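You operate a simulated robot arm through the tools that you are given. There is no shell and no other tool.

The job below is to be done with a simulated robot arm. You get a single attempt, and the scene is never put back.

## Task
Move the photo-eye to mark 1 and prove it with the test block.
Fine: slacken its knob, slide it, clamp it again, then start the outfeed and wait till it stands.

Only the result counts: the job must be done as asked and must still hold three seconds after the hand-in. Knocking over, shifting, dropping, spilling or breaking anything else fails it.

## Robot
A 6-joint arm with a three-finger gripper, fixed in place. Base frame: the origin is at the foot of the arm, x ahead of it, y to its left, z up. Units: mm, rad, N and s.
Its first joint turns from -2.897 to 2.897 rad. Payload 4.89 kg.
The tool frame sits at the grasp point between the pads (the TCP): z along the fingers, y along the line on which they close. The tips reach 30 mm beyond it. The gripper opens to 164 mm. The gripper's body begins 125 mm behind the TCP.
Orientation is told as [roll, pitch, yaw] about the base's x, y, z axes, in that order, counted from this pose: with the fingers straight down and closing along the base's y, the tool's x points along the base's -x, its y along +y and its z along -z.

## Interface
- The arm moves only by the tool nudge_tool. Its argument "increments" is a list of rows, each an object (a shift or turn left out is 0, a gripper value left out holds the last) with "offset": the shift along the tool's x, y, z in mm, a list of three; "dr": the turn, a rotation vector about the tool's x, y, z in rad, a list of three; "fingers": the gripper command, from -1 (fully open) to 1 (shut), values between in proportion. In form: [{"offset": [x, y, z], "dr": [ax, ay, az], "fingers": fingers}, ...]. A call has 1 to 20 rows; each row is the pose to reach, as a shift and turn from the pose commanded when the call began, along the tool's axes at that moment. Each row takes 0.2 s and may step no farther than 50 mm and 0.15 rad from the row before; otherwise, or with a gripper value out of range, the whole call is refused. Where a pose cannot be reached the arm comes as near as it can. A force on the tool above 90 N (or 10 N above the force at the start of the call, whichever is more), or a blocked arm, ends the call early, and 0.2 s more pass. The fingers move at their own pace (about 108 mm/s each) and stop on an object; they squeeze with about 38 N. The grip force told is the motor's: it shows also when the fingers shut on nothing. Time passes only in rows, and 0.2 s behind the last, so rows that repeat a pose let the fingers close. It gives the time, the measured TCP pose, the force on the tool (base axes), the opening and the grip force at its end, in the units of the frame above (readings bear some noise), with the torque about the TCP (base axes, N m) and any sound that the robot's microphone picked up.
- Cameras (640 x 400 px; columns grow to the right, rows downward): "scene" is fixed at [220, 652.2, 1408.5]; the picture's right is [-0.59, -0.81, 0.00], its down [-0.36, 0.26, -0.90] and it looks along [0.72, -0.53, -0.45] (base axes); focal length 369 px, centre (320, 200). "wrist" rides on the gripper at [76, -2, -152] in the tool frame; the picture's right is [0.02, 1.00, 0.00], its down [-0.88, 0.02, -0.47] and it looks along [-0.47, 0.01, 0.88] (tool axes); focal length 247 px, centre (320, 200). There is no depth. A picture from a camera that has moved, and an enlarged one, comes with that camera's place and axes in the base frame and with its lens.
- capture(camera): a new picture of that camera. It takes no simulated time.
- slide_trunk(by): slides the trunk up (or, below 0, down) by that many mm; the arm rides with it, the base frame stays. It gives what a move gives, with no picture.
- close_up(camera, box): a new picture of the part [left, top, right, bottom] of that camera's present view, enlarged. It takes no simulated time.
- job_done(): hands the job in; it is judged then, once.

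Places have to be worked out from the pictures, the camera data and where the tool is seen. Open the gripper and draw the arm clear of the work before you hand the job in, unless the task says otherwise.

The tools are called after ">>>" by a JSON object that holds its "op" and its "data". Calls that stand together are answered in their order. nudge_tool: Moves the arm, as the interface text tells. Its arguments: {"type":"object","properties":{"increments":{"type":"array","items":{"type":"object","properties":{"offset":{"type":"array","items":{"type":"number"}},"dr":{"type":"array","items":{"type":"number"}},"fingers":{"type":"number"}}}}},"required":["increments"]} The other tools are called the same way: slide_trunk (by) slides the trunk up or down; capture (camera) takes a picture; close_up (camera, box) takes an enlarged picture of a part of a camera's view; job_done () hands the job in.

At the start:

```text
t: 0.0
position: [685.3, 106.5, 1188.3]
tool_rot: [0.0, -0.001, -0.001]
wrist_force: [-0.2, 1.4, -0.6]
wrist_torque: [0.05, -0.02, -0.02]
gripper_width: 164.0
grasp_force: 0.0
trunk travel left (down, up): [-175.0, 215.0]
```

scene: 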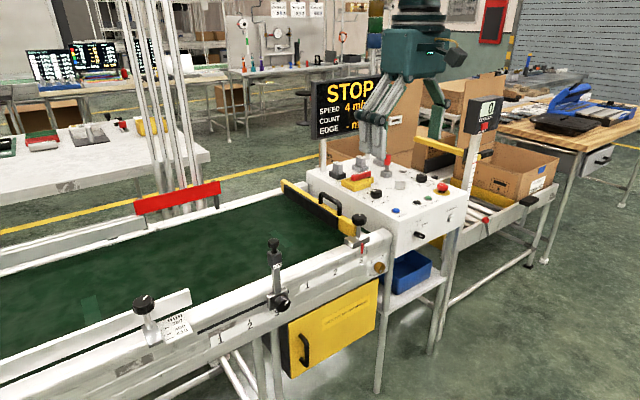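
wrist: 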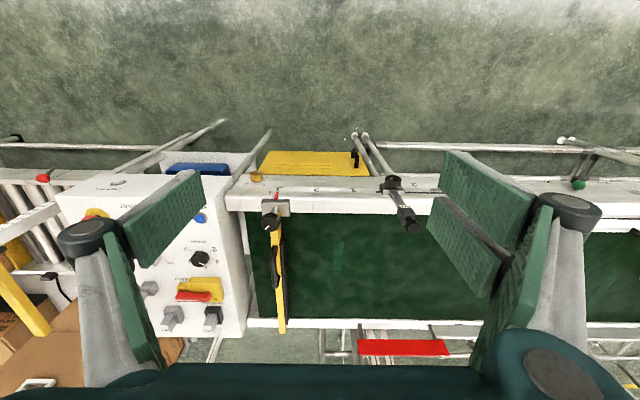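

The scene shows a conveyor with marks on its side rail, a photo-eye on a bracket, and a control panel. I take enlarged pictures to read the marks, the knobs and the panel labels.

>>> {"op": "close_up", "data": {"camera": "scene", "box": [220, 220, 400, 340]}}

>>> {"op": "close_up", "data": {"camera": "scene", "box": [300, 140, 480, 260]}}

>>> {"op": "close_up", "data": {"camera": "scene", "box": [300, 60, 510, 180]}}

>>> {"op": "close_up", "data": {"camera": "scene", "box": [60, 260, 240, 380]}}

>>> {"op": "close_up", "data": {"camera": "wrist", "box": [220, 140, 480, 260]}}

>>> {"op": "close_up", "data": {"camera": "wrist", "box": [40, 150, 260, 350]}}

```text
3.33 times, centred on (310, 280) of scene
camera zoom: at [220.0, 652.2, 1408.5], right [-0.59, -0.81, 0.0], down [-0.36, 0.26, -0.9], along [0.72, -0.53, -0.45], focal length 1229 px, centre (353, -67)
```

zoom: 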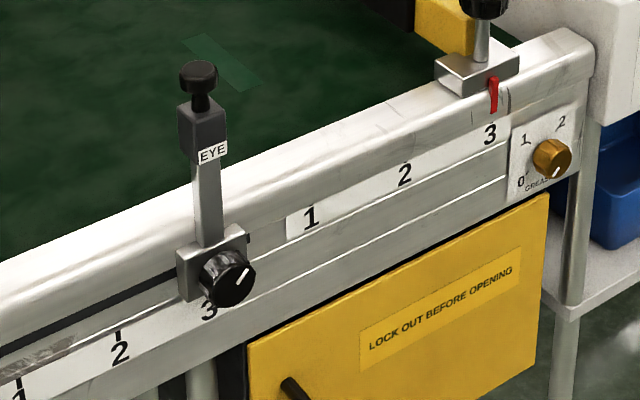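

```text
3.33 times, centred on (390, 200) of scene
camera zoom: at [220.0, 652.2, 1408.5], right [-0.59, -0.81, 0.0], down [-0.36, 0.26, -0.9], along [0.72, -0.53, -0.45], focal length 1229 px, centre (87, 200)
```

zoom: 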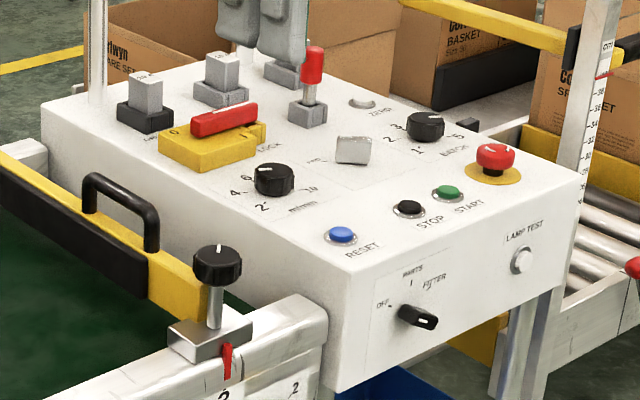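

```text
3.05 times, centred on (405, 120) of scene
camera zoom: at [220.0, 652.2, 1408.5], right [-0.59, -0.81, 0.0], down [-0.36, 0.26, -0.9], along [0.72, -0.53, -0.45], focal length 1123 px, centre (61, 444)
```

zoom: 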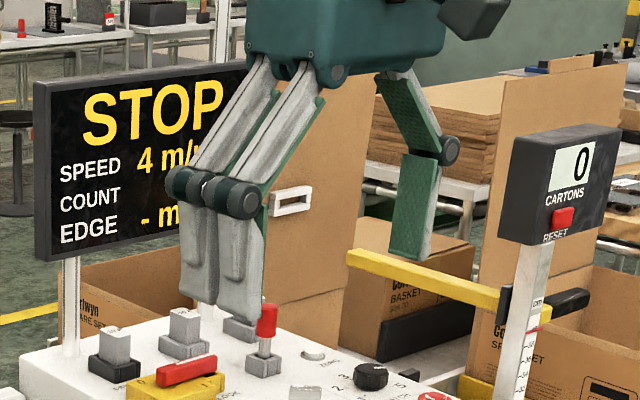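

```text
3.33 times, centred on (150, 320) of scene
camera zoom: at [220.0, 652.2, 1408.5], right [-0.59, -0.81, 0.0], down [-0.36, 0.26, -0.9], along [0.72, -0.53, -0.45], focal length 1229 px, centre (887, -200)
```

zoom: 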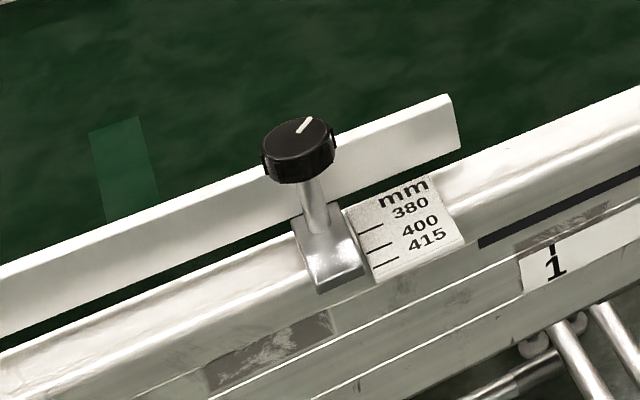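

```text
2.46 times, centred on (350, 200) of wrist
camera zoom: at [608.1, 103.3, 1339.8], right [-0.02, 1.0, 0.0], down [0.88, 0.02, 0.47], along [0.47, 0.01, -0.88], focal length 608 px, centre (246, 200)
```

zoom: 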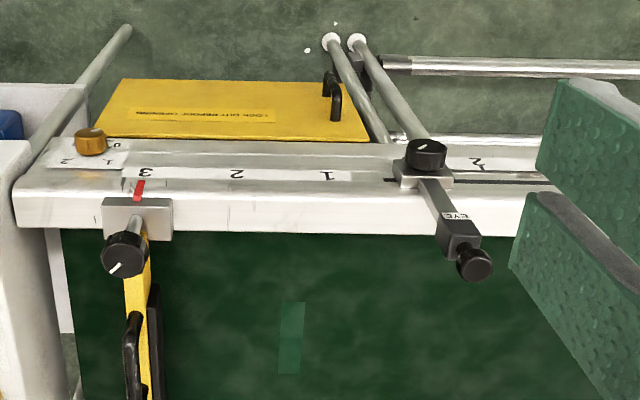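

```text
2.00 times, centred on (150, 250) of wrist
camera zoom: at [608.1, 103.3, 1339.8], right [-0.02, 1.0, 0.0], down [0.88, 0.02, 0.47], along [0.47, 0.01, -0.88], focal length 494 px, centre (660, 100)
```

zoom: 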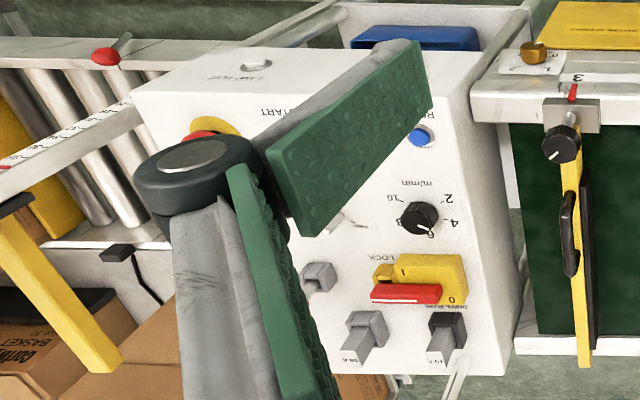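

The eye's side knob seems to be at about (860, 300, 747), facing the robot. I zoom in more tightly on the eye, the scale strips, the panel and the display.

>>> {"op": "close_up", "data": {"camera": "scene", "box": [255, 230, 315, 320]}}

>>> {"op": "close_up", "data": {"camera": "scene", "box": [190, 280, 310, 350]}}

>>> {"op": "close_up", "data": {"camera": "scene", "box": [325, 155, 405, 205]}}

>>> {"op": "close_up", "data": {"camera": "scene", "box": [380, 170, 470, 250]}}

>>> {"op": "close_up", "data": {"camera": "scene", "box": [0, 180, 320, 380]}}

>>> {"op": "close_up", "data": {"camera": "scene", "box": [400, 90, 580, 230]}}

```text
4.44 times, centred on (285, 275) of scene
camera zoom: at [220.0, 652.2, 1408.5], right [-0.59, -0.81, 0.0], down [-0.36, 0.26, -0.9], along [0.72, -0.53, -0.45], focal length 1638 px, centre (476, -133)
```

zoom: 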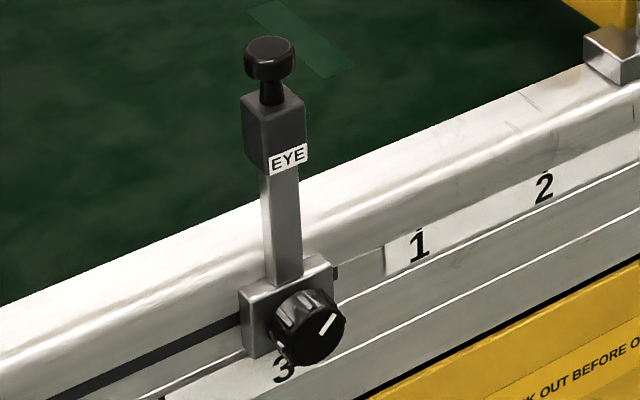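

```text
5.33 times, centred on (250, 315) of scene
camera zoom: at [220.0, 652.2, 1408.5], right [-0.59, -0.81, 0.0], down [-0.36, 0.26, -0.9], along [0.72, -0.53, -0.45], focal length 1966 px, centre (693, -413)
```

zoom: 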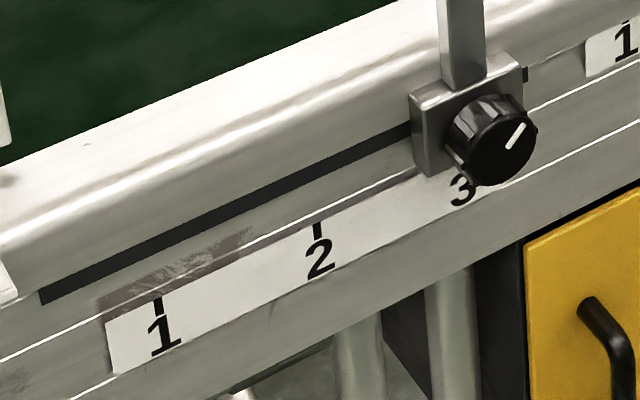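

```text
8.00 times, centred on (365, 180) of scene
camera zoom: at [220.0, 652.2, 1408.5], right [-0.59, -0.81, 0.0], down [-0.36, 0.26, -0.9], along [0.72, -0.53, -0.45], focal length 2949 px, centre (-40, 360)
```

zoom: 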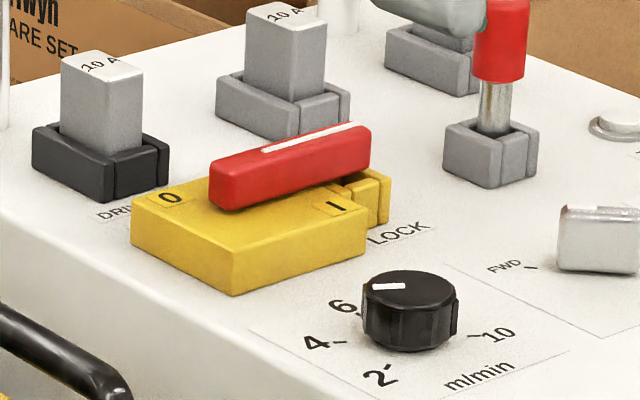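

```text
5.00 times, centred on (425, 210) of scene
camera zoom: at [220.0, 652.2, 1408.5], right [-0.59, -0.81, 0.0], down [-0.36, 0.26, -0.9], along [0.72, -0.53, -0.45], focal length 1843 px, centre (-205, 150)
```

zoom: 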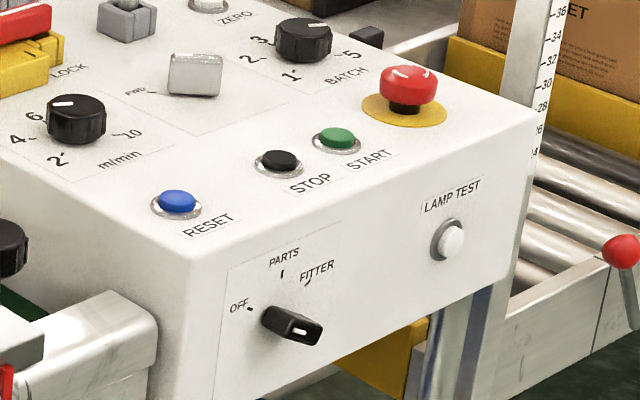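

```text
2.00 times, centred on (160, 280) of scene
camera zoom: at [220.0, 652.2, 1408.5], right [-0.59, -0.81, 0.0], down [-0.36, 0.26, -0.9], along [0.72, -0.53, -0.45], focal length 737 px, centre (640, 40)
```

zoom: 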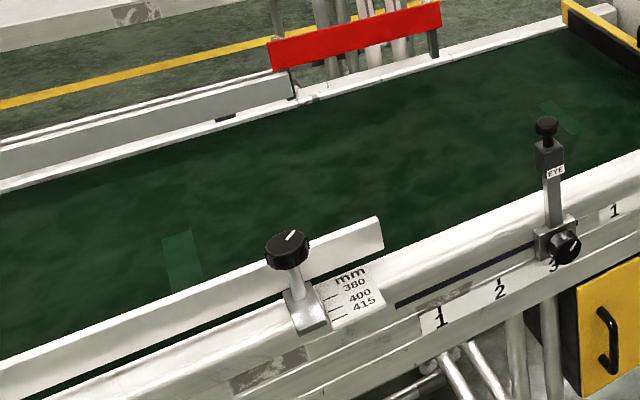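

```text
2.86 times, centred on (490, 160) of scene
camera zoom: at [220.0, 652.2, 1408.5], right [-0.59, -0.81, 0.0], down [-0.36, 0.26, -0.9], along [0.72, -0.53, -0.45], focal length 1053 px, centre (-166, 314)
```

zoom: 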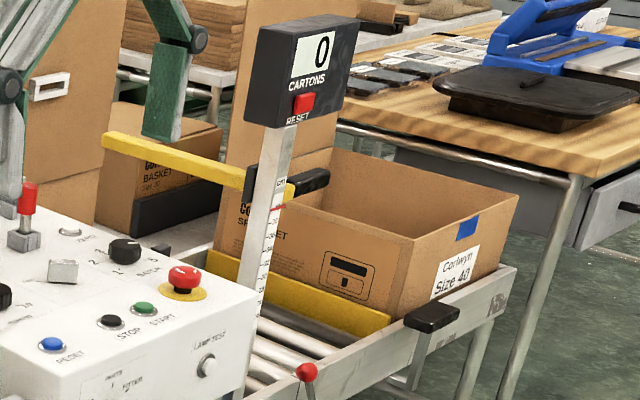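

No test block is visible on the belt yet, so it may stand upstream, outside the scene camera's view. I move the hand high and turn it to look upstream (+y) with the wrist camera.

>>> {"op": "nudge_tool", "data": {"increments": [{"offset": [0, 40, 0], "dr": [0, 0, -0.14]}, {"offset": [0, 80, 0], "dr": [0, 0, -0.28]}, {"offset": [0, 120, 0], "dr": [0, 0, -0.42]}, {"offset": [0, 160, 0], "dr": [0, 0, -0.56]}, {"offset": [0, 200, 0], "dr": [0, 0, -0.7]}, {"offset": [0, 240, 0], "dr": [0, 0, -0.84]}, {"offset": [0, 280, 0], "dr": [0, 0, -0.98]}, {"offset": [0, 300, 0], "dr": [0, 0, -1.12]}, {"offset": [0, 300, 0], "dr": [0, 0, -1.26]}, {"offset": [0, 300, 0], "dr": [0, 0, -1.4]}, {"offset": [0, 300, 0], "dr": [0, 0, -1.54]}]}}

>>> {"op": "capture", "data": {"camera": "wrist"}}

>>> {"op": "capture", "data": {"camera": "scene"}}

```text
t: 2.4
position: [684.9, 406.0, 1189.1]
tool_rot: [0.001, -0.001, 1.542]
wrist_force: [0.7, -0.2, 0.5]
wrist_torque: [0.02, -0.01, 0.0]
gripper_width: 163.9
grasp_force: 0.1
trunk travel left (down, up): [-175.0, 215.0]
```

```text
taken
camera wrist: at [683.8, 328.4, 1340.0], right [-1.0, 0.01, 0.0], down [0.01, 0.88, 0.47], along [0.0, 0.47, -0.88], focal length 247 px, centre (320, 200)
```

wrist: 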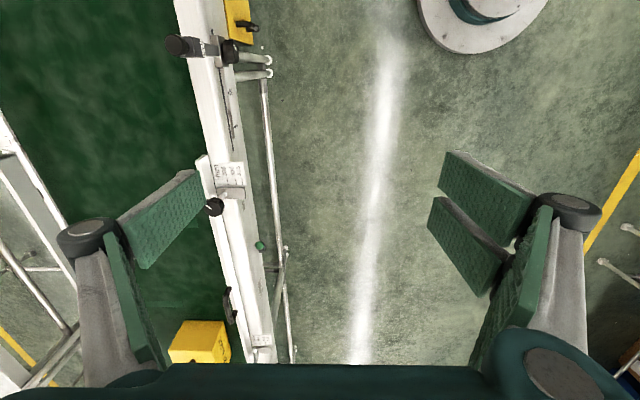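

```text
taken
```

scene: 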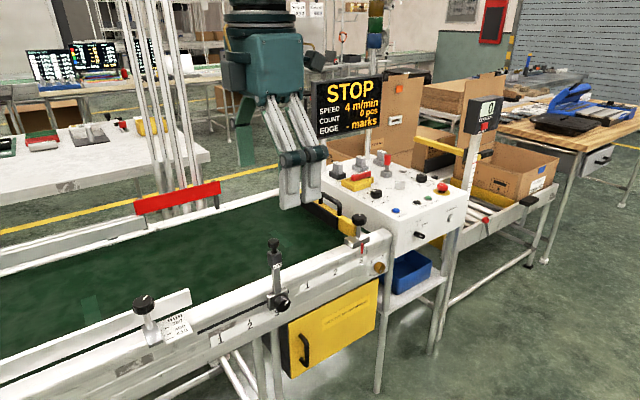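

A yellow block stands on the belt upstream, near (1118, 1190). The display now reads fully, so I zoom in on both the display and the upstream end.

>>> {"op": "close_up", "data": {"camera": "wrist", "box": [140, 20, 300, 120]}}

>>> {"op": "close_up", "data": {"camera": "wrist", "box": [140, 240, 320, 370]}}

>>> {"op": "close_up", "data": {"camera": "scene", "box": [305, 70, 405, 140]}}

>>> {"op": "close_up", "data": {"camera": "scene", "box": [325, 140, 425, 200]}}

```text
4.00 times, centred on (220, 70) of wrist
camera zoom: at [683.8, 328.4, 1340.0], right [-1.0, 0.01, 0.0], down [0.01, 0.88, 0.47], along [0.0, 0.47, -0.88], focal length 988 px, centre (720, 720)
```

zoom: 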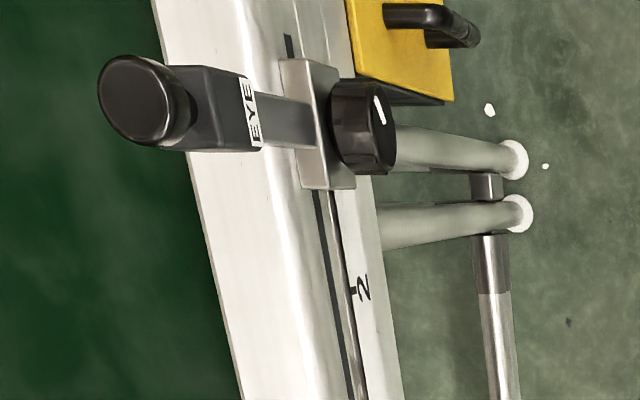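

```text
3.08 times, centred on (230, 305) of wrist
camera zoom: at [683.8, 328.4, 1340.0], right [-1.0, 0.01, 0.0], down [0.01, 0.88, 0.47], along [0.0, 0.47, -0.88], focal length 760 px, centre (597, -123)
```

zoom: 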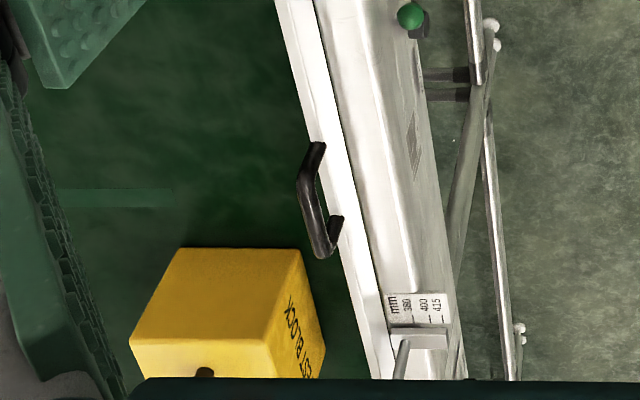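

```text
5.71 times, centred on (355, 105) of scene
camera zoom: at [220.0, 652.2, 1408.5], right [-0.59, -0.81, 0.0], down [-0.36, 0.26, -0.9], along [0.72, -0.53, -0.45], focal length 2106 px, centre (120, 743)
```

zoom: 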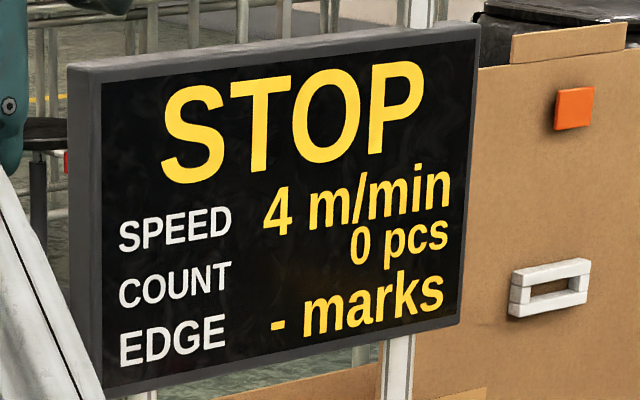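

```text
6.40 times, centred on (375, 170) of scene
camera zoom: at [220.0, 652.2, 1408.5], right [-0.59, -0.81, 0.0], down [-0.36, 0.26, -0.9], along [0.72, -0.53, -0.45], focal length 2359 px, centre (-32, 392)
```

zoom: 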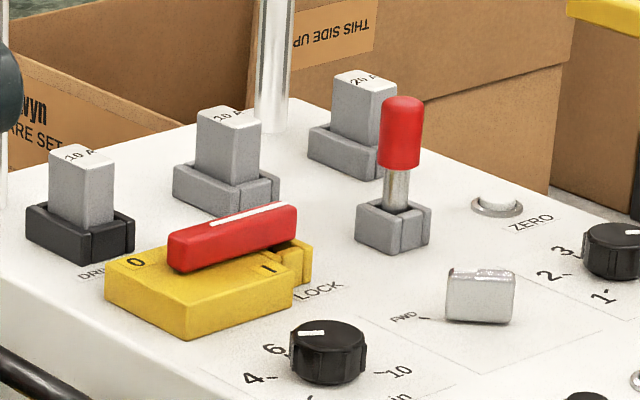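

The block on the belt is marked TEST BLOCK and already lies upstream, so I only need to handle the eye and START. I turn the hand back to neutral and then pitch it to point ahead (+x), well short of the rail.

>>> {"op": "nudge_tool", "data": {"increments": [{"offset": [3, 8, 0], "dr": [0, 0, 0.14]}, {"offset": [6, 16, 0], "dr": [0, 0, 0.28]}, {"offset": [9, 24, 0], "dr": [0, 0, 0.42]}, {"offset": [12, 32, 0], "dr": [0, 0, 0.56]}, {"offset": [15, 40, 0], "dr": [0, 0, 0.7]}, {"offset": [18, 48, 0], "dr": [0, 0, 0.84]}, {"offset": [21, 56, 0], "dr": [0, 0, 0.98]}, {"offset": [24, 64, 0], "dr": [0, 0, 1.12]}, {"offset": [26, 70, 0], "dr": [0, 0, 1.26]}, {"offset": [26, 75, 0], "dr": [0, 0, 1.4]}, {"offset": [26, 85, 0], "dr": [0, 0, 1.542]}]}}

>>> {"op": "nudge_tool", "data": {"increments": [{"dr": [0, -0.14, 0]}, {"dr": [0, -0.28, 0]}, {"dr": [0, -0.42, 0]}, {"dr": [0, -0.56, 0]}, {"dr": [0, -0.7, 0]}, {"dr": [0, -0.84, 0]}, {"dr": [0, -0.98, 0]}, {"dr": [0, -1.12, 0]}, {"dr": [0, -1.26, 0]}, {"dr": [0, -1.4, 0]}, {"dr": [0, -1.5, 0]}, {"dr": [0, -1.5708, 0]}]}}

>>> {"op": "capture", "data": {"camera": "scene"}}

```text
t: 4.8
position: [600.0, 381.9, 1189.3]
tool_rot: [0.0, 0.0, -0.005]
wrist_force: [0.7, -0.3, 0.0]
wrist_torque: [0.0, 0.04, 0.02]
gripper_width: 163.9
grasp_force: 0.1
trunk travel left (down, up): [-175.0, 215.0]
```

```text
t: 7.4
position: [598.7, 382.8, 1188.9]
tool_rot: [2.939, -1.569, -2.94]
wrist_force: [-0.3, -1.3, 0.7]
wrist_torque: [-0.01, 0.05, 0.11]
gripper_width: 164.1
grasp_force: 0.1
trunk travel left (down, up): [-175.0, 215.0]
```

```text
taken
```

scene: 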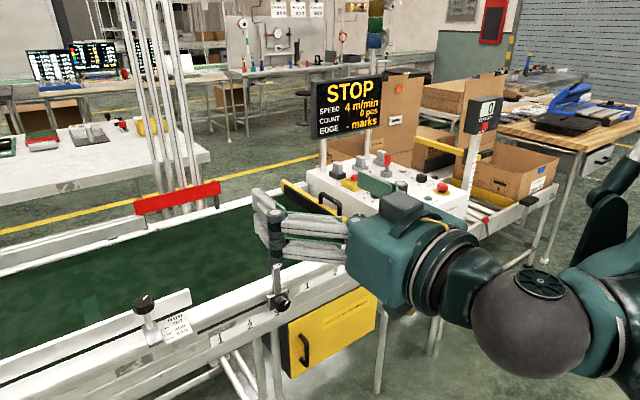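

The hand points ahead now. I lower it to near knob height, still about 250 mm short of the rail.

>>> {"op": "nudge_tool", "data": {"increments": [{"offset": [45, 0, 0]}, {"offset": [90, 0, 0]}, {"offset": [135, 0, 0]}, {"offset": [180, 0, 0]}, {"offset": [225, 0, 0]}, {"offset": [270, 0, 0]}, {"offset": [315, 0, 0]}, {"offset": [360, 0, 0]}, {"offset": [405, 0, 0]}, {"offset": [450, 0, 0]}]}}

>>> {"op": "capture", "data": {"camera": "wrist"}}

>>> {"op": "capture", "data": {"camera": "scene"}}

```text
t: 9.6
position: [729.8, 604.0, 904.3]
tool_rot: [-0.127, -1.554, 0.108]
wrist_force: [3.9, 4.4, -7.6]
wrist_torque: [-0.02, -1.32, -0.75]
gripper_width: 164.0
grasp_force: 0.1
out of reach, approached as far as the arm can: row 2, 3, 4, 5, 6, 7, 8, 9, 10
trunk travel left (down, up): [-175.0, 215.0]
```

```text
taken
camera wrist: at [574.9, 603.8, 829.4], right [0.02, 1.0, -0.02], down [-0.46, 0.03, 0.89], along [0.89, -0.01, 0.46], focal length 247 px, centre (320, 200)
```

wrist: 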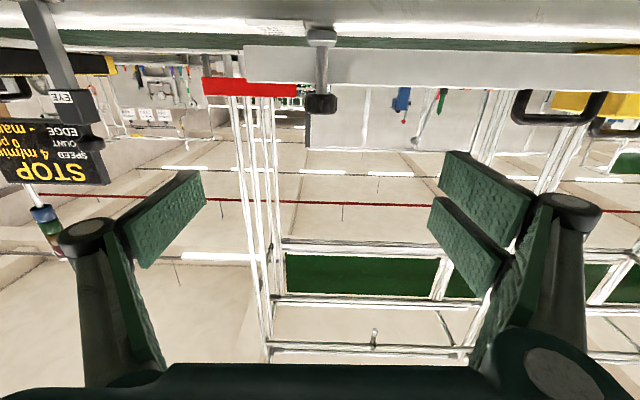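

```text
taken
```

scene: 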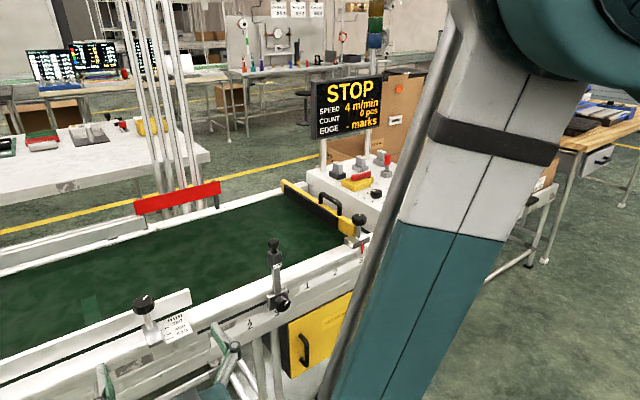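

The straight descent was out of reach and the arm drifted to (730, 604, 904), though it touched nothing. I back straight up in small steps and check where the arm takes its reference from.

>>> {"op": "nudge_tool", "data": {"increments": [{"offset": [-20, 0, 0]}]}}

```text
t: 10.0
position: [730.3, 599.8, 928.1]
tool_rot: [3.0, -1.572, -3.006]
wrist_force: [-0.6, -0.3, -0.6]
wrist_torque: [0.0, 0.04, -0.03]
gripper_width: 163.9
grasp_force: 0.1
trunk travel left (down, up): [-175.0, 215.0]
```

The arm takes its reference from where it actually stands. Lowering the trunk should make the forward-pointing pose at knob height easier to reach, and everything below is clear at x=730, so I lower it.

>>> {"op": "slide_trunk", "data": {"by": -170}}

>>> {"op": "capture", "data": {"camera": "scene"}}

>>> {"op": "capture", "data": {"camera": "wrist"}}

```text
t: 11.9
position: [729.2, 598.9, 759.4]
tool_rot: [-3.017, -1.57, 3.017]
wrist_force: [0.1, -0.2, 0.0]
wrist_torque: [0.03, 0.0, 0.02]
gripper_width: 164.0
grasp_force: 0.0
trunk travel left (down, up): [-5.0, 385.0]
```

```text
taken
```

scene: 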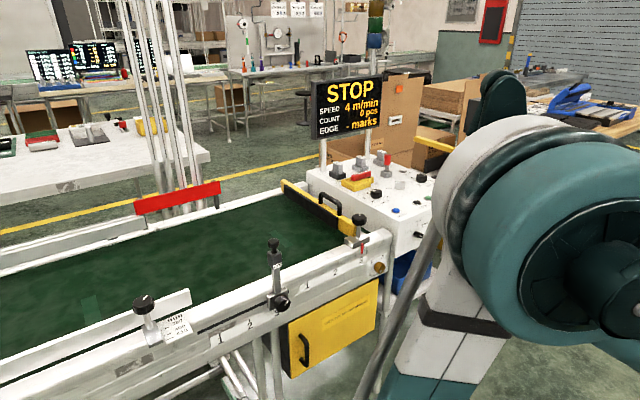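

```text
taken
camera wrist: at [576.0, 597.7, 681.0], right [0.0, 1.0, -0.02], down [-0.47, 0.02, 0.88], along [0.88, 0.01, 0.47], focal length 247 px, centre (320, 200)
```

wrist: 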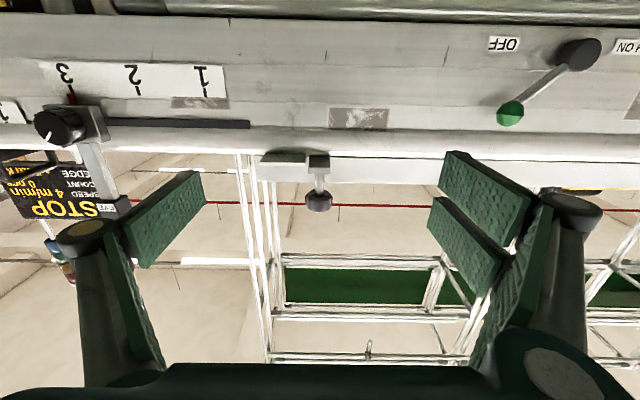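

This view from below shows the eye's scale clearly. I zoom in on the eye bracket, its pointer, the ticks and the lever.

>>> {"op": "close_up", "data": {"camera": "wrist", "box": [0, 40, 260, 210]}}

>>> {"op": "close_up", "data": {"camera": "wrist", "box": [20, 50, 130, 160]}}

>>> {"op": "close_up", "data": {"camera": "wrist", "box": [470, 20, 640, 130]}}

```text
2.35 times, centred on (130, 125) of wrist
camera zoom: at [576.0, 597.7, 681.0], right [0.0, 1.0, -0.02], down [-0.47, 0.02, 0.88], along [0.88, 0.01, 0.47], focal length 581 px, centre (767, 376)
```

zoom: 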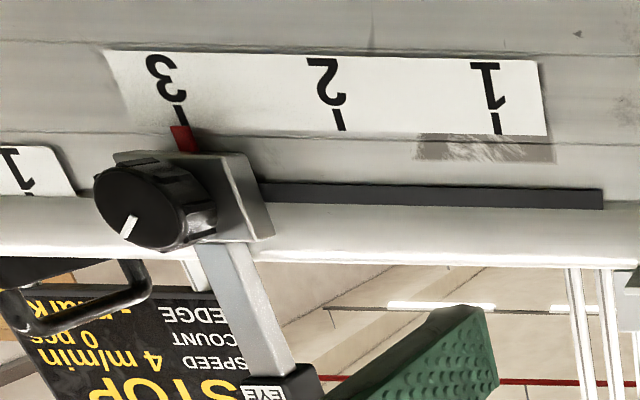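

```text
3.64 times, centred on (75, 105) of wrist
camera zoom: at [576.0, 597.7, 681.0], right [0.0, 1.0, -0.02], down [-0.47, 0.02, 0.88], along [0.88, 0.01, 0.47], focal length 898 px, centre (1211, 546)
```

zoom: 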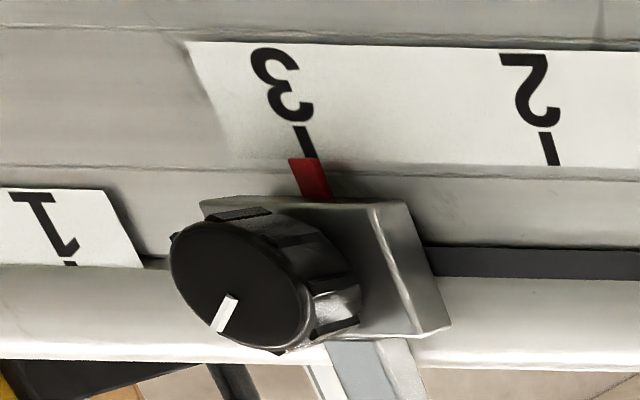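

```text
3.64 times, centred on (555, 75) of wrist
camera zoom: at [576.0, 597.7, 681.0], right [0.0, 1.0, -0.02], down [-0.47, 0.02, 0.88], along [0.88, 0.01, 0.47], focal length 898 px, centre (-534, 654)
```

zoom: 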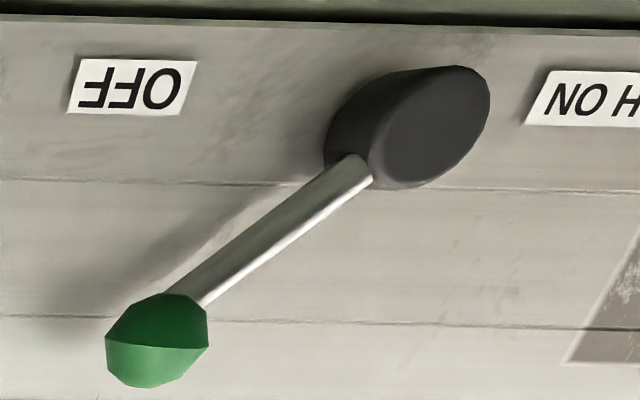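

A red pointer under the bracket stands at tick 3, and it is the reference to bring to tick 1. There is also a lever labelled OFF / "…H ON" on the rail, so I turn the hand a little toward +y to read it.

>>> {"op": "nudge_tool", "data": {"increments": [{"dr": [-0.13, 0, 0]}, {"dr": [-0.26, 0, 0]}, {"dr": [-0.39, 0, 0]}]}}

>>> {"op": "capture", "data": {"camera": "wrist"}}

>>> {"op": "close_up", "data": {"camera": "wrist", "box": [350, 0, 640, 180]}}

```text
t: 12.7
position: [755.1, 633.8, 794.8]
tool_rot: [-0.416, -1.569, 0.806]
wrist_force: [0.5, 1.3, -0.2]
wrist_torque: [-0.01, -0.1, -0.16]
gripper_width: 164.1
grasp_force: 0.2
out of reach, approached as far as the arm can: row 1, 2, 3
trunk travel left (down, up): [-5.0, 385.0]
```

```text
taken
camera wrist: at [614.9, 574.1, 716.8], right [-0.38, 0.92, -0.02], down [-0.44, -0.16, 0.88], along [0.81, 0.34, 0.47], focal length 247 px, centre (320, 200)
```

wrist: 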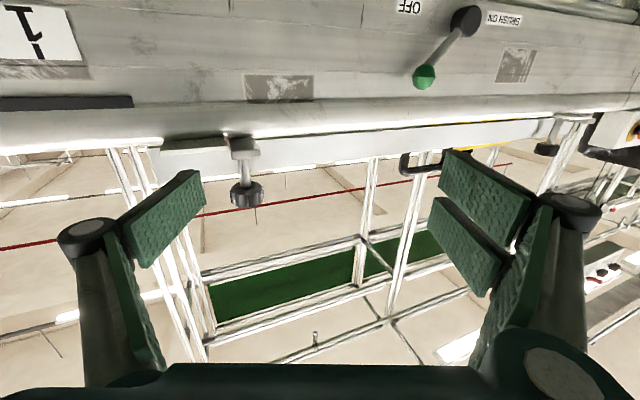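

```text
2.21 times, centred on (495, 90) of wrist
camera zoom: at [614.9, 574.1, 716.8], right [-0.38, 0.92, -0.02], down [-0.44, -0.16, 0.88], along [0.81, 0.34, 0.47], focal length 545 px, centre (-66, 443)
```

zoom: 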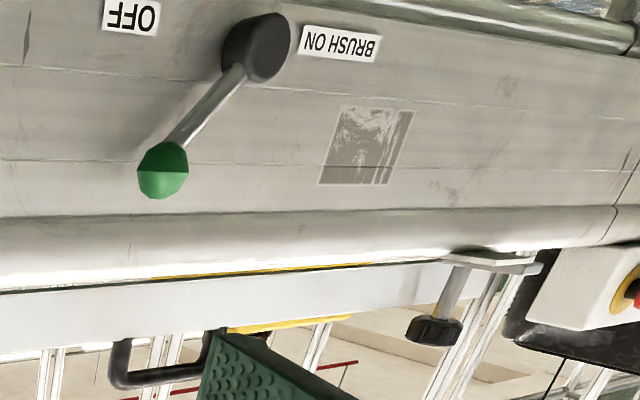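

The lever is only for the belt brush and it is OFF, so I leave it alone. The horizontal pose is near the wrist's limit here, so I lift and pitch the hand to about 45° down-forward. The pads would still close along y on the sides of the knob.

>>> {"op": "nudge_tool", "data": {"increments": [{"offset": [-25, 0, -10], "dr": [0, 0.13, 0]}, {"offset": [-50, 0, -20], "dr": [0, 0.26, 0]}, {"offset": [-75, 0, -30], "dr": [0, 0.39, 0]}, {"offset": [-100, 0, -40], "dr": [0, 0.52, 0]}, {"offset": [-125, 0, -50], "dr": [0, 0.65, 0]}, {"offset": [-150, 0, -60], "dr": [0, 0.785, 0]}]}}

```text
t: 14.1
position: [701.9, 610.4, 944.1]
tool_rot: [-0.001, -0.783, 0.389]
wrist_force: [0.9, 1.2, -0.7]
wrist_torque: [-0.06, 0.04, -0.07]
gripper_width: 163.9
grasp_force: 0.0
trunk travel left (down, up): [-5.0, 385.0]
```

The pose is (702, 610, 944) at 45°. I swing over to y≈300 above and in front of the eye, with the yaw straight.

>>> {"op": "nudge_tool", "data": {"increments": [{"offset": [10.5, -35.7, -10.5], "dr": [0.0345, 0, 0.0345]}, {"offset": [21, -71.5, -21], "dr": [0.069, 0, 0.069]}, {"offset": [31.6, -107, -31.6], "dr": [0.1035, 0, 0.1035]}, {"offset": [42, -143, -42], "dr": [0.138, 0, 0.138]}, {"offset": [52.7, -179, -52.7], "dr": [0.1725, 0, 0.1725]}, {"offset": [63, -214.5, -63], "dr": [0.207, 0, 0.207]}, {"offset": [74, -250, -74], "dr": [0.241, 0, 0.241]}, {"offset": [84.4, -286, -84.4], "dr": [0.275, 0, 0.275]}]}}

>>> {"op": "capture", "data": {"camera": "wrist"}}

>>> {"op": "capture", "data": {"camera": "scene"}}

```text
t: 15.9
position: [699.1, 300.4, 944.4]
tool_rot: [-0.001, -0.786, -0.001]
wrist_force: [-0.5, 1.0, 0.2]
wrist_torque: [-0.12, 0.02, -0.15]
gripper_width: 164.3
grasp_force: 0.1
trunk travel left (down, up): [-5.0, 385.0]
```

```text
taken
camera wrist: at [536.9, 298.7, 996.3], right [-0.01, 1.0, -0.02], down [0.29, 0.02, 0.96], along [0.96, 0.01, -0.29], focal length 247 px, centre (320, 200)
```

wrist: 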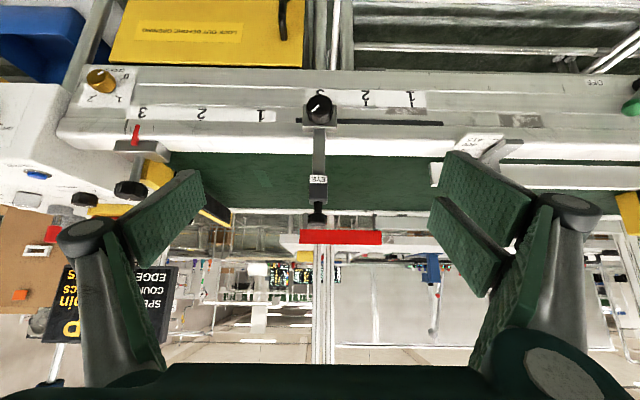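

```text
taken
```

scene: 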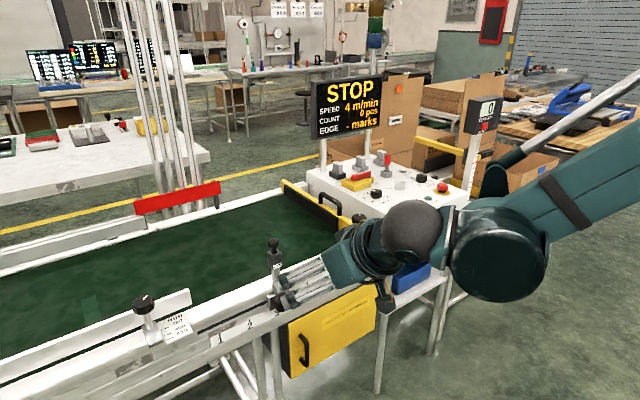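

The eye's knob is now straight ahead of the hand. I zoom in to measure it.

>>> {"op": "close_up", "data": {"camera": "wrist", "box": [250, 60, 450, 185]}}

>>> {"op": "close_up", "data": {"camera": "wrist", "box": [285, 80, 365, 130]}}

>>> {"op": "close_up", "data": {"camera": "wrist", "box": [290, 160, 350, 235]}}

```text
3.20 times, centred on (350, 122) of wrist
camera zoom: at [536.9, 298.7, 996.3], right [-0.01, 1.0, -0.02], down [0.29, 0.02, 0.96], along [0.96, 0.01, -0.29], focal length 790 px, centre (224, 448)
```

zoom: 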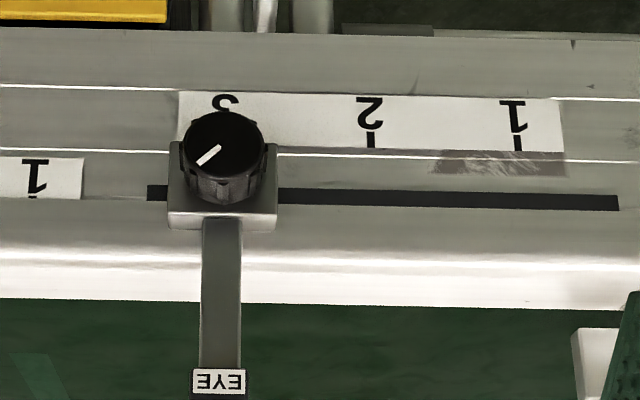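

```text
8.00 times, centred on (325, 105) of wrist
camera zoom: at [536.9, 298.7, 996.3], right [-0.01, 1.0, -0.02], down [0.29, 0.02, 0.96], along [0.96, 0.01, -0.29], focal length 1976 px, centre (280, 960)
```

zoom: 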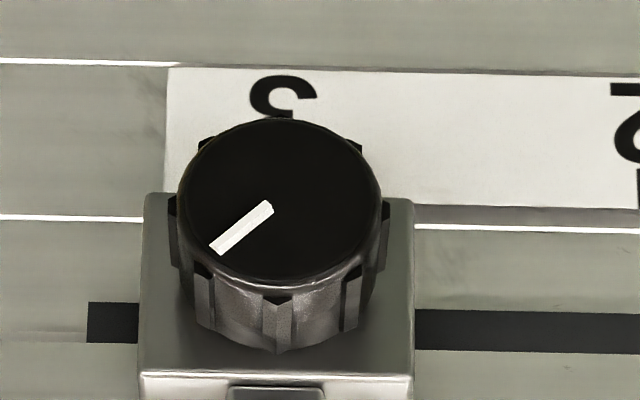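

```text
5.33 times, centred on (320, 198) of wrist
camera zoom: at [536.9, 298.7, 996.3], right [-0.01, 1.0, -0.02], down [0.29, 0.02, 0.96], along [0.96, 0.01, -0.29], focal length 1317 px, centre (320, 213)
```

zoom: 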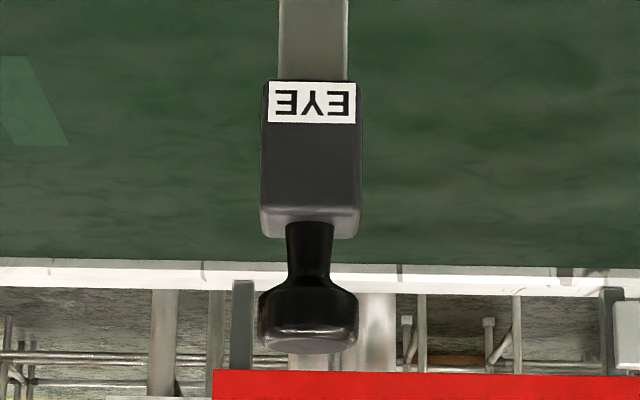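

From two views I place the knob's face at about (860, 300, 745), with a 40 mm diameter and 22 mm depth. The ticks are at y≈300, 380 and 460, so the pitch is 80 mm and the slide is about 160 mm toward +y. I move closer and test a flatter pitch of about 60°.

>>> {"op": "nudge_tool", "data": {"increments": [{"offset": [5, 0, 39], "dr": [0, -0.09, 0]}, {"offset": [10, 0, 78], "dr": [0, -0.18, 0]}, {"offset": [16, 0, 116], "dr": [0, -0.26, 0]}]}}

```text
t: 16.7
position: [768.3, 300.8, 852.3]
tool_rot: [0.002, -1.048, 0.0]
wrist_force: [-2.8, -1.1, 2.0]
wrist_torque: [0.12, 0.02, 0.24]
gripper_width: 163.8
grasp_force: 0.2
trunk travel left (down, up): [-5.0, 385.0]
```

That pitch is reachable. I lower to near knob height with the same tilt, still about 90 mm in front of the knob.

>>> {"op": "nudge_tool", "data": {"increments": [{"offset": [26, 0, 15]}, {"offset": [52, 0, 30]}, {"offset": [78, 0, 45]}]}}

>>> {"op": "capture", "data": {"camera": "wrist"}}

>>> {"op": "capture", "data": {"camera": "scene"}}

```text
t: 17.5
position: [769.3, 299.3, 760.6]
tool_rot: [0.0, -1.048, -0.002]
wrist_force: [-1.1, -0.2, 0.8]
wrist_torque: [0.05, 0.01, 0.11]
gripper_width: 164.1
grasp_force: 0.1
trunk travel left (down, up): [-5.0, 385.0]
```

```text
taken
camera wrist: at [598.1, 298.0, 770.1], right [-0.01, 1.0, -0.02], down [0.03, 0.02, 1.0], along [1.0, 0.01, -0.03], focal length 247 px, centre (320, 200)
```

wrist: 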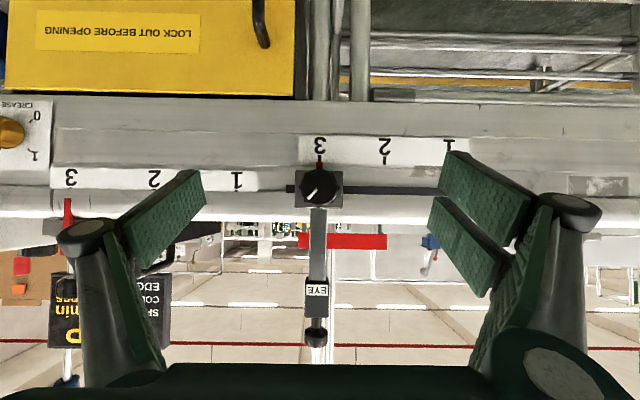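

```text
taken
```

scene: 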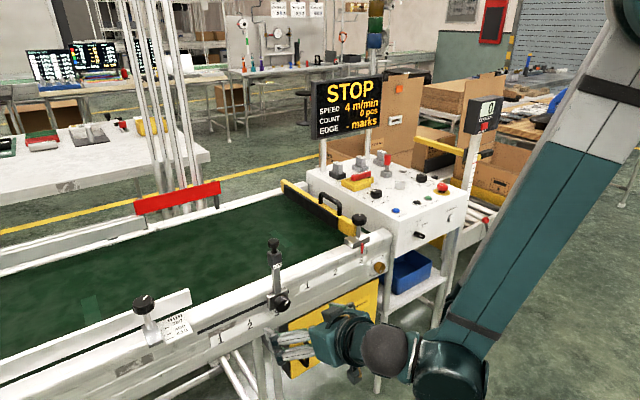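

This works well, and the red pointer is plainly visible below the knob. I test whether a yet flatter tilt is reachable here.

>>> {"op": "nudge_tool", "data": {"increments": [{"dr": [0, -0.1, 0]}, {"dr": [0, -0.2, 0]}, {"dr": [0, -0.3, 0]}]}}

```text
t: 18.3
position: [809.9, 327.6, 825.7]
tool_rot: [-0.001, -1.34, -0.003]
wrist_force: [-0.2, -0.1, 0.9]
wrist_torque: [0.03, 0.07, 0.07]
gripper_width: 164.0
grasp_force: 0.1
out of reach, approached as far as the arm can: row 1, 2, 3
trunk travel left (down, up): [-5.0, 385.0]
```

Flatter than this is out of reach, so I return to the ~60° pitch, which is good enough. I go back to in front of the knob.

>>> {"op": "nudge_tool", "data": {"increments": [{"offset": [0, -10, -30], "dr": [0, 0.1, 0]}, {"offset": [22, -20, -35], "dr": [0, 0.2, 0]}, {"offset": [44, -28, -31], "dr": [0, 0.292, 0]}]}}

>>> {"op": "close_up", "data": {"camera": "wrist", "box": [270, 120, 370, 220]}}

>>> {"op": "close_up", "data": {"camera": "wrist", "box": [280, 110, 480, 235]}}

```text
t: 19.1
position: [769.6, 300.3, 789.1]
tool_rot: [-0.001, -1.053, 0.001]
wrist_force: [-0.4, -0.5, -0.1]
wrist_torque: [-0.03, -0.02, -0.04]
gripper_width: 163.9
grasp_force: 0.0
trunk travel left (down, up): [-5.0, 385.0]
```

```text
4.00 times, centred on (320, 170) of wrist
camera zoom: at [598.4, 298.1, 797.1], right [-0.01, 1.0, -0.02], down [0.02, 0.02, 1.0], along [1.0, 0.01, -0.03], focal length 988 px, centre (320, 320)
```

zoom: 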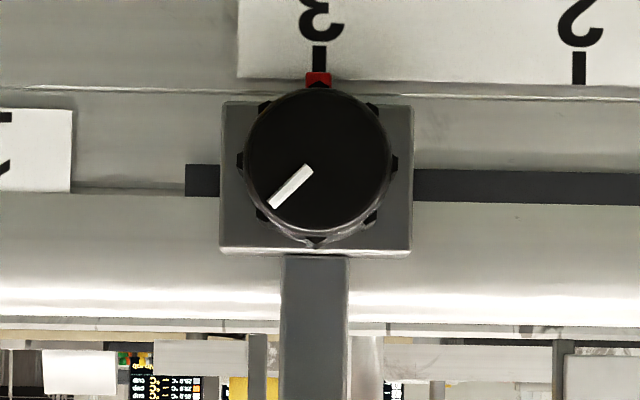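

```text
3.20 times, centred on (380, 172) of wrist
camera zoom: at [598.4, 298.1, 797.1], right [-0.01, 1.0, -0.02], down [0.02, 0.02, 1.0], along [1.0, 0.01, -0.03], focal length 790 px, centre (128, 288)
```

zoom: 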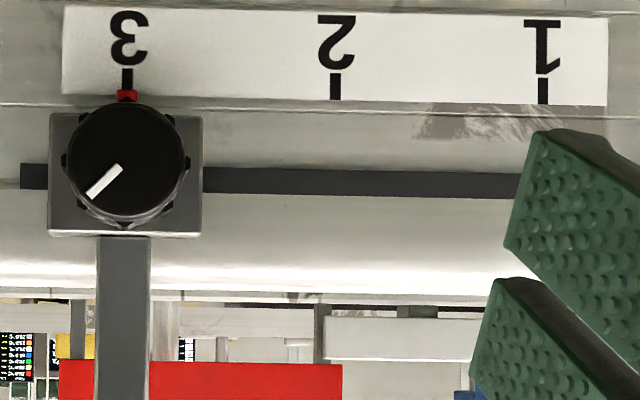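

The view is nearly frontal: the knob's axis is at y≈299.3, z≈747, and the ticks are evenly spaced (80 mm). I partly close the fingers to about 70 mm and advance to x≈815, with the tips still short of the knob.

>>> {"op": "nudge_tool", "data": {"increments": [{"offset": [0, 0, 0], "fingers": 0.15}, {"offset": [7, -0.5, 30], "fingers": 0.15}, {"offset": [14.1, -1, 60.3], "fingers": 0.15}, {"offset": [14.1, -1, 60.3], "fingers": 0.15}]}}

>>> {"op": "capture", "data": {"camera": "wrist"}}

>>> {"op": "capture", "data": {"camera": "scene"}}

```text
t: 20.1
position: [816.3, 298.3, 748.3]
tool_rot: [0.0, -1.055, -0.003]
wrist_force: [0.1, 0.0, 1.4]
wrist_torque: [-0.01, -0.01, 0.0]
gripper_width: 69.9
grasp_force: 0.2
trunk travel left (down, up): [-5.0, 385.0]
```

```text
taken
camera wrist: at [644.8, 296.5, 755.0], right [-0.01, 1.0, -0.02], down [0.02, 0.02, 1.0], along [1.0, 0.01, -0.02], focal length 247 px, centre (320, 200)
```

wrist: 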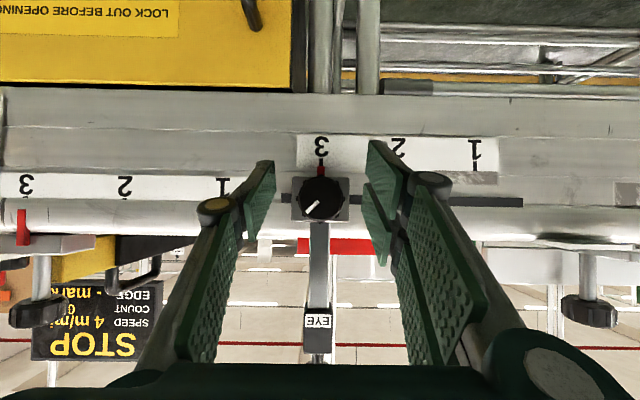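

```text
taken
```

scene: 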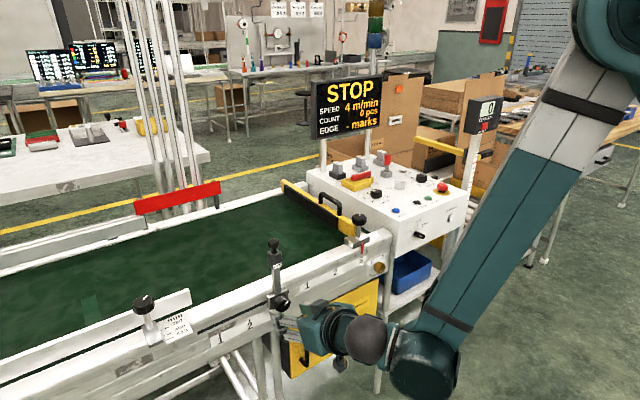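

The knob sits centred between the fingers, with about 12 mm left to its face. Before closing in I test how far the hand can turn about the knob's axis here: first +0.6 rad.

>>> {"op": "nudge_tool", "data": {"increments": [{"dr": [-0.0693, 0, 0.1216]}, {"dr": [-0.1386, 0, 0.2433]}, {"dr": [-0.2079, 0, 0.3649]}, {"dr": [-0.297, 0, 0.5213]}]}}

```text
refused: row 4 steps farther than a row can; nothing moved
```

Row 4 was too large a step, so I resend it with even steps.

>>> {"op": "nudge_tool", "data": {"increments": [{"dr": [-0.0693, 0, 0.1216]}, {"dr": [-0.1386, 0, 0.2433]}, {"dr": [-0.2079, 0, 0.3649]}, {"dr": [-0.2772, 0, 0.4865]}]}}

```text
t: 21.1
position: [832.0, 304.9, 769.0]
tool_rot: [0.902, -0.826, -0.75]
wrist_force: [-0.9, 0.5, 0.1]
wrist_torque: [-0.06, 0.04, -0.05]
gripper_width: 69.7
grasp_force: 0.0
out of reach, approached as far as the arm can: row 2, 3, 4
trunk travel left (down, up): [-5.0, 385.0]
```

The hand keeps its orientation but drifts in position when too flat, so this tilt leaves no room to turn. I back off, undo the roll and take a 45° tilt instead, which should allow about ±0.8 rad of turning.

>>> {"op": "nudge_tool", "data": {"increments": [{"offset": [10, 0, -17.4]}, {"offset": [19.8, 0, -34.8], "dr": [0.0693, 0, -0.1216]}, {"offset": [19.8, 0, -34.8], "dr": [0.1386, 0, -0.2433]}, {"offset": [19.8, 0, -34.8], "dr": [0.2079, 0, -0.3649]}, {"offset": [19.8, 0, -34.8], "dr": [0.2772, 0, -0.4865]}]}}

>>> {"op": "nudge_tool", "data": {"increments": [{"dr": [0, 0.1, 0]}, {"dr": [0, 0.2, 0]}, {"dr": [0, 0.27, 0]}]}}

```text
t: 22.3
position: [791.8, 305.3, 768.2]
tool_rot: [-0.001, -1.053, -0.001]
wrist_force: [0.3, -0.1, 0.1]
wrist_torque: [0.05, 0.03, 0.07]
gripper_width: 69.8
grasp_force: 0.0
out of reach, approached as far as the arm can: row 1, 2
trunk travel left (down, up): [-5.0, 385.0]
```

```text
t: 23.1
position: [790.6, 305.1, 769.0]
tool_rot: [-0.001, -0.782, -0.001]
wrist_force: [-0.6, 0.5, -0.1]
wrist_torque: [-0.05, 0.01, -0.03]
gripper_width: 70.1
grasp_force: 0.1
trunk travel left (down, up): [-5.0, 385.0]
```

The pitch is now 45°. I move to just in front of the knob on its axis and test a +0.75 rad turn there in free air.

>>> {"op": "nudge_tool", "data": {"increments": [{"offset": [-8.9, -5.8, 35.6]}, {"offset": [-8.9, -5.8, 35.6], "dr": [-0.105, 0, 0.105]}, {"offset": [-8.9, -5.8, 35.6], "dr": [-0.21, 0, 0.21]}, {"offset": [-8.9, -5.8, 35.6], "dr": [-0.315, 0, 0.315]}, {"offset": [-8.9, -5.8, 35.6], "dr": [-0.42, 0, 0.42]}, {"offset": [-8.9, -5.8, 35.6], "dr": [-0.53, 0, 0.53]}]}}

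>>> {"op": "capture", "data": {"camera": "wrist"}}

```text
refused: row 6 steps farther than a row can; nothing moved
```

```text
taken
camera wrist: at [628.8, 303.1, 821.3], right [-0.01, 1.0, -0.01], down [0.29, 0.02, 0.96], along [0.96, 0.01, -0.29], focal length 247 px, centre (320, 200)
```

wrist: 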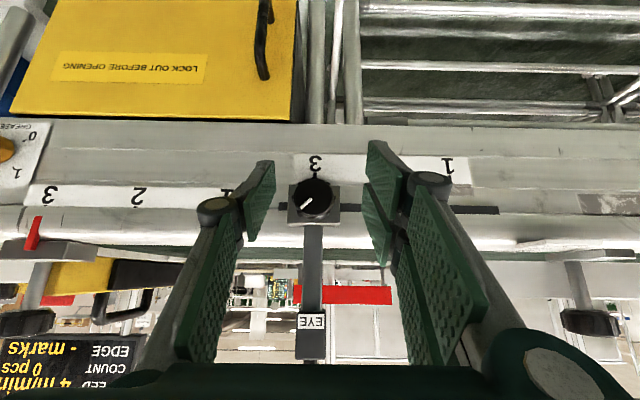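

One row stepped slightly too far again. I resend it with equal 0.148 rad steps.

>>> {"op": "nudge_tool", "data": {"increments": [{"offset": [-8.9, -5.8, 35.6]}, {"offset": [-8.9, -5.8, 35.6], "dr": [-0.105, 0, 0.1045]}, {"offset": [-8.9, -5.8, 35.6], "dr": [-0.21, 0, 0.209]}, {"offset": [-8.9, -5.8, 35.6], "dr": [-0.315, 0, 0.3135]}, {"offset": [-8.9, -5.8, 35.6], "dr": [-0.42, 0, 0.418]}, {"offset": [-8.9, -5.8, 35.6], "dr": [-0.525, 0, 0.5225]}]}}

>>> {"op": "capture", "data": {"camera": "wrist"}}

>>> {"op": "capture", "data": {"camera": "scene"}}

```text
t: 24.5
position: [821.8, 298.8, 750.3]
tool_rot: [0.915, -0.549, -0.593]
wrist_force: [-0.9, 0.8, -0.2]
wrist_torque: [-0.08, -0.09, -0.08]
gripper_width: 69.8
grasp_force: 0.1
trunk travel left (down, up): [-5.0, 385.0]
```

```text
taken
camera wrist: at [659.6, 261.5, 787.3], right [-0.02, 0.75, 0.66], down [0.29, -0.63, 0.72], along [0.96, 0.2, -0.21], focal length 247 px, centre (320, 200)
```

wrist: 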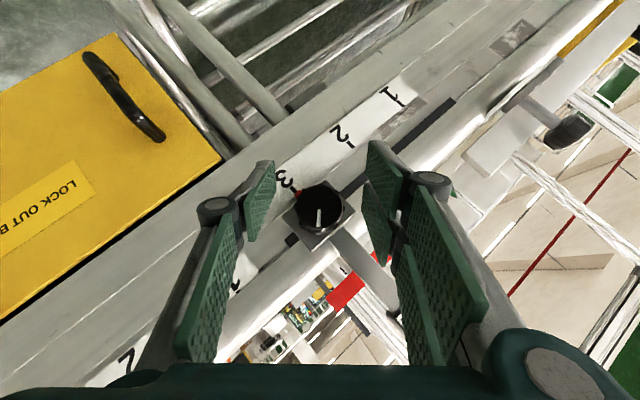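

```text
taken
```

scene: 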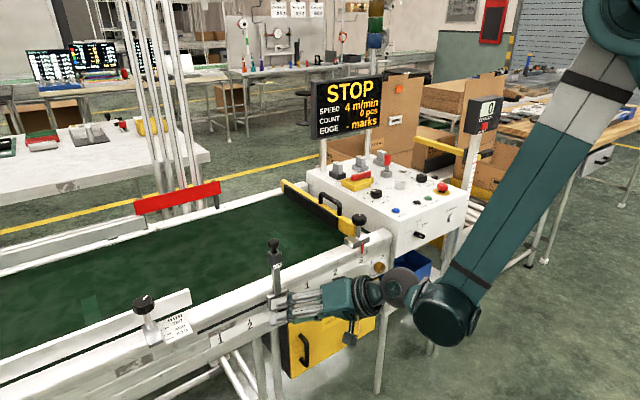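

+0.74 rad is reachable and the knob is still between the fingers. I zoom in to check the centring before closing in.

>>> {"op": "close_up", "data": {"camera": "wrist", "box": [240, 140, 400, 260]}}

```text
3.33 times, centred on (320, 200) of wrist
camera zoom: at [659.6, 261.5, 787.3], right [-0.02, 0.75, 0.66], down [0.29, -0.63, 0.72], along [0.96, 0.2, -0.21], focal length 823 px, centre (320, 200)
```

zoom: 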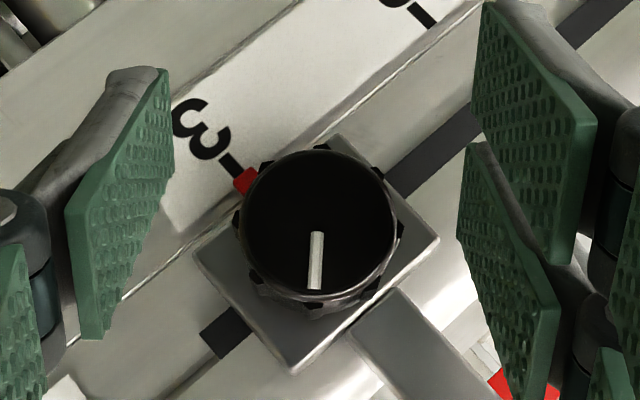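

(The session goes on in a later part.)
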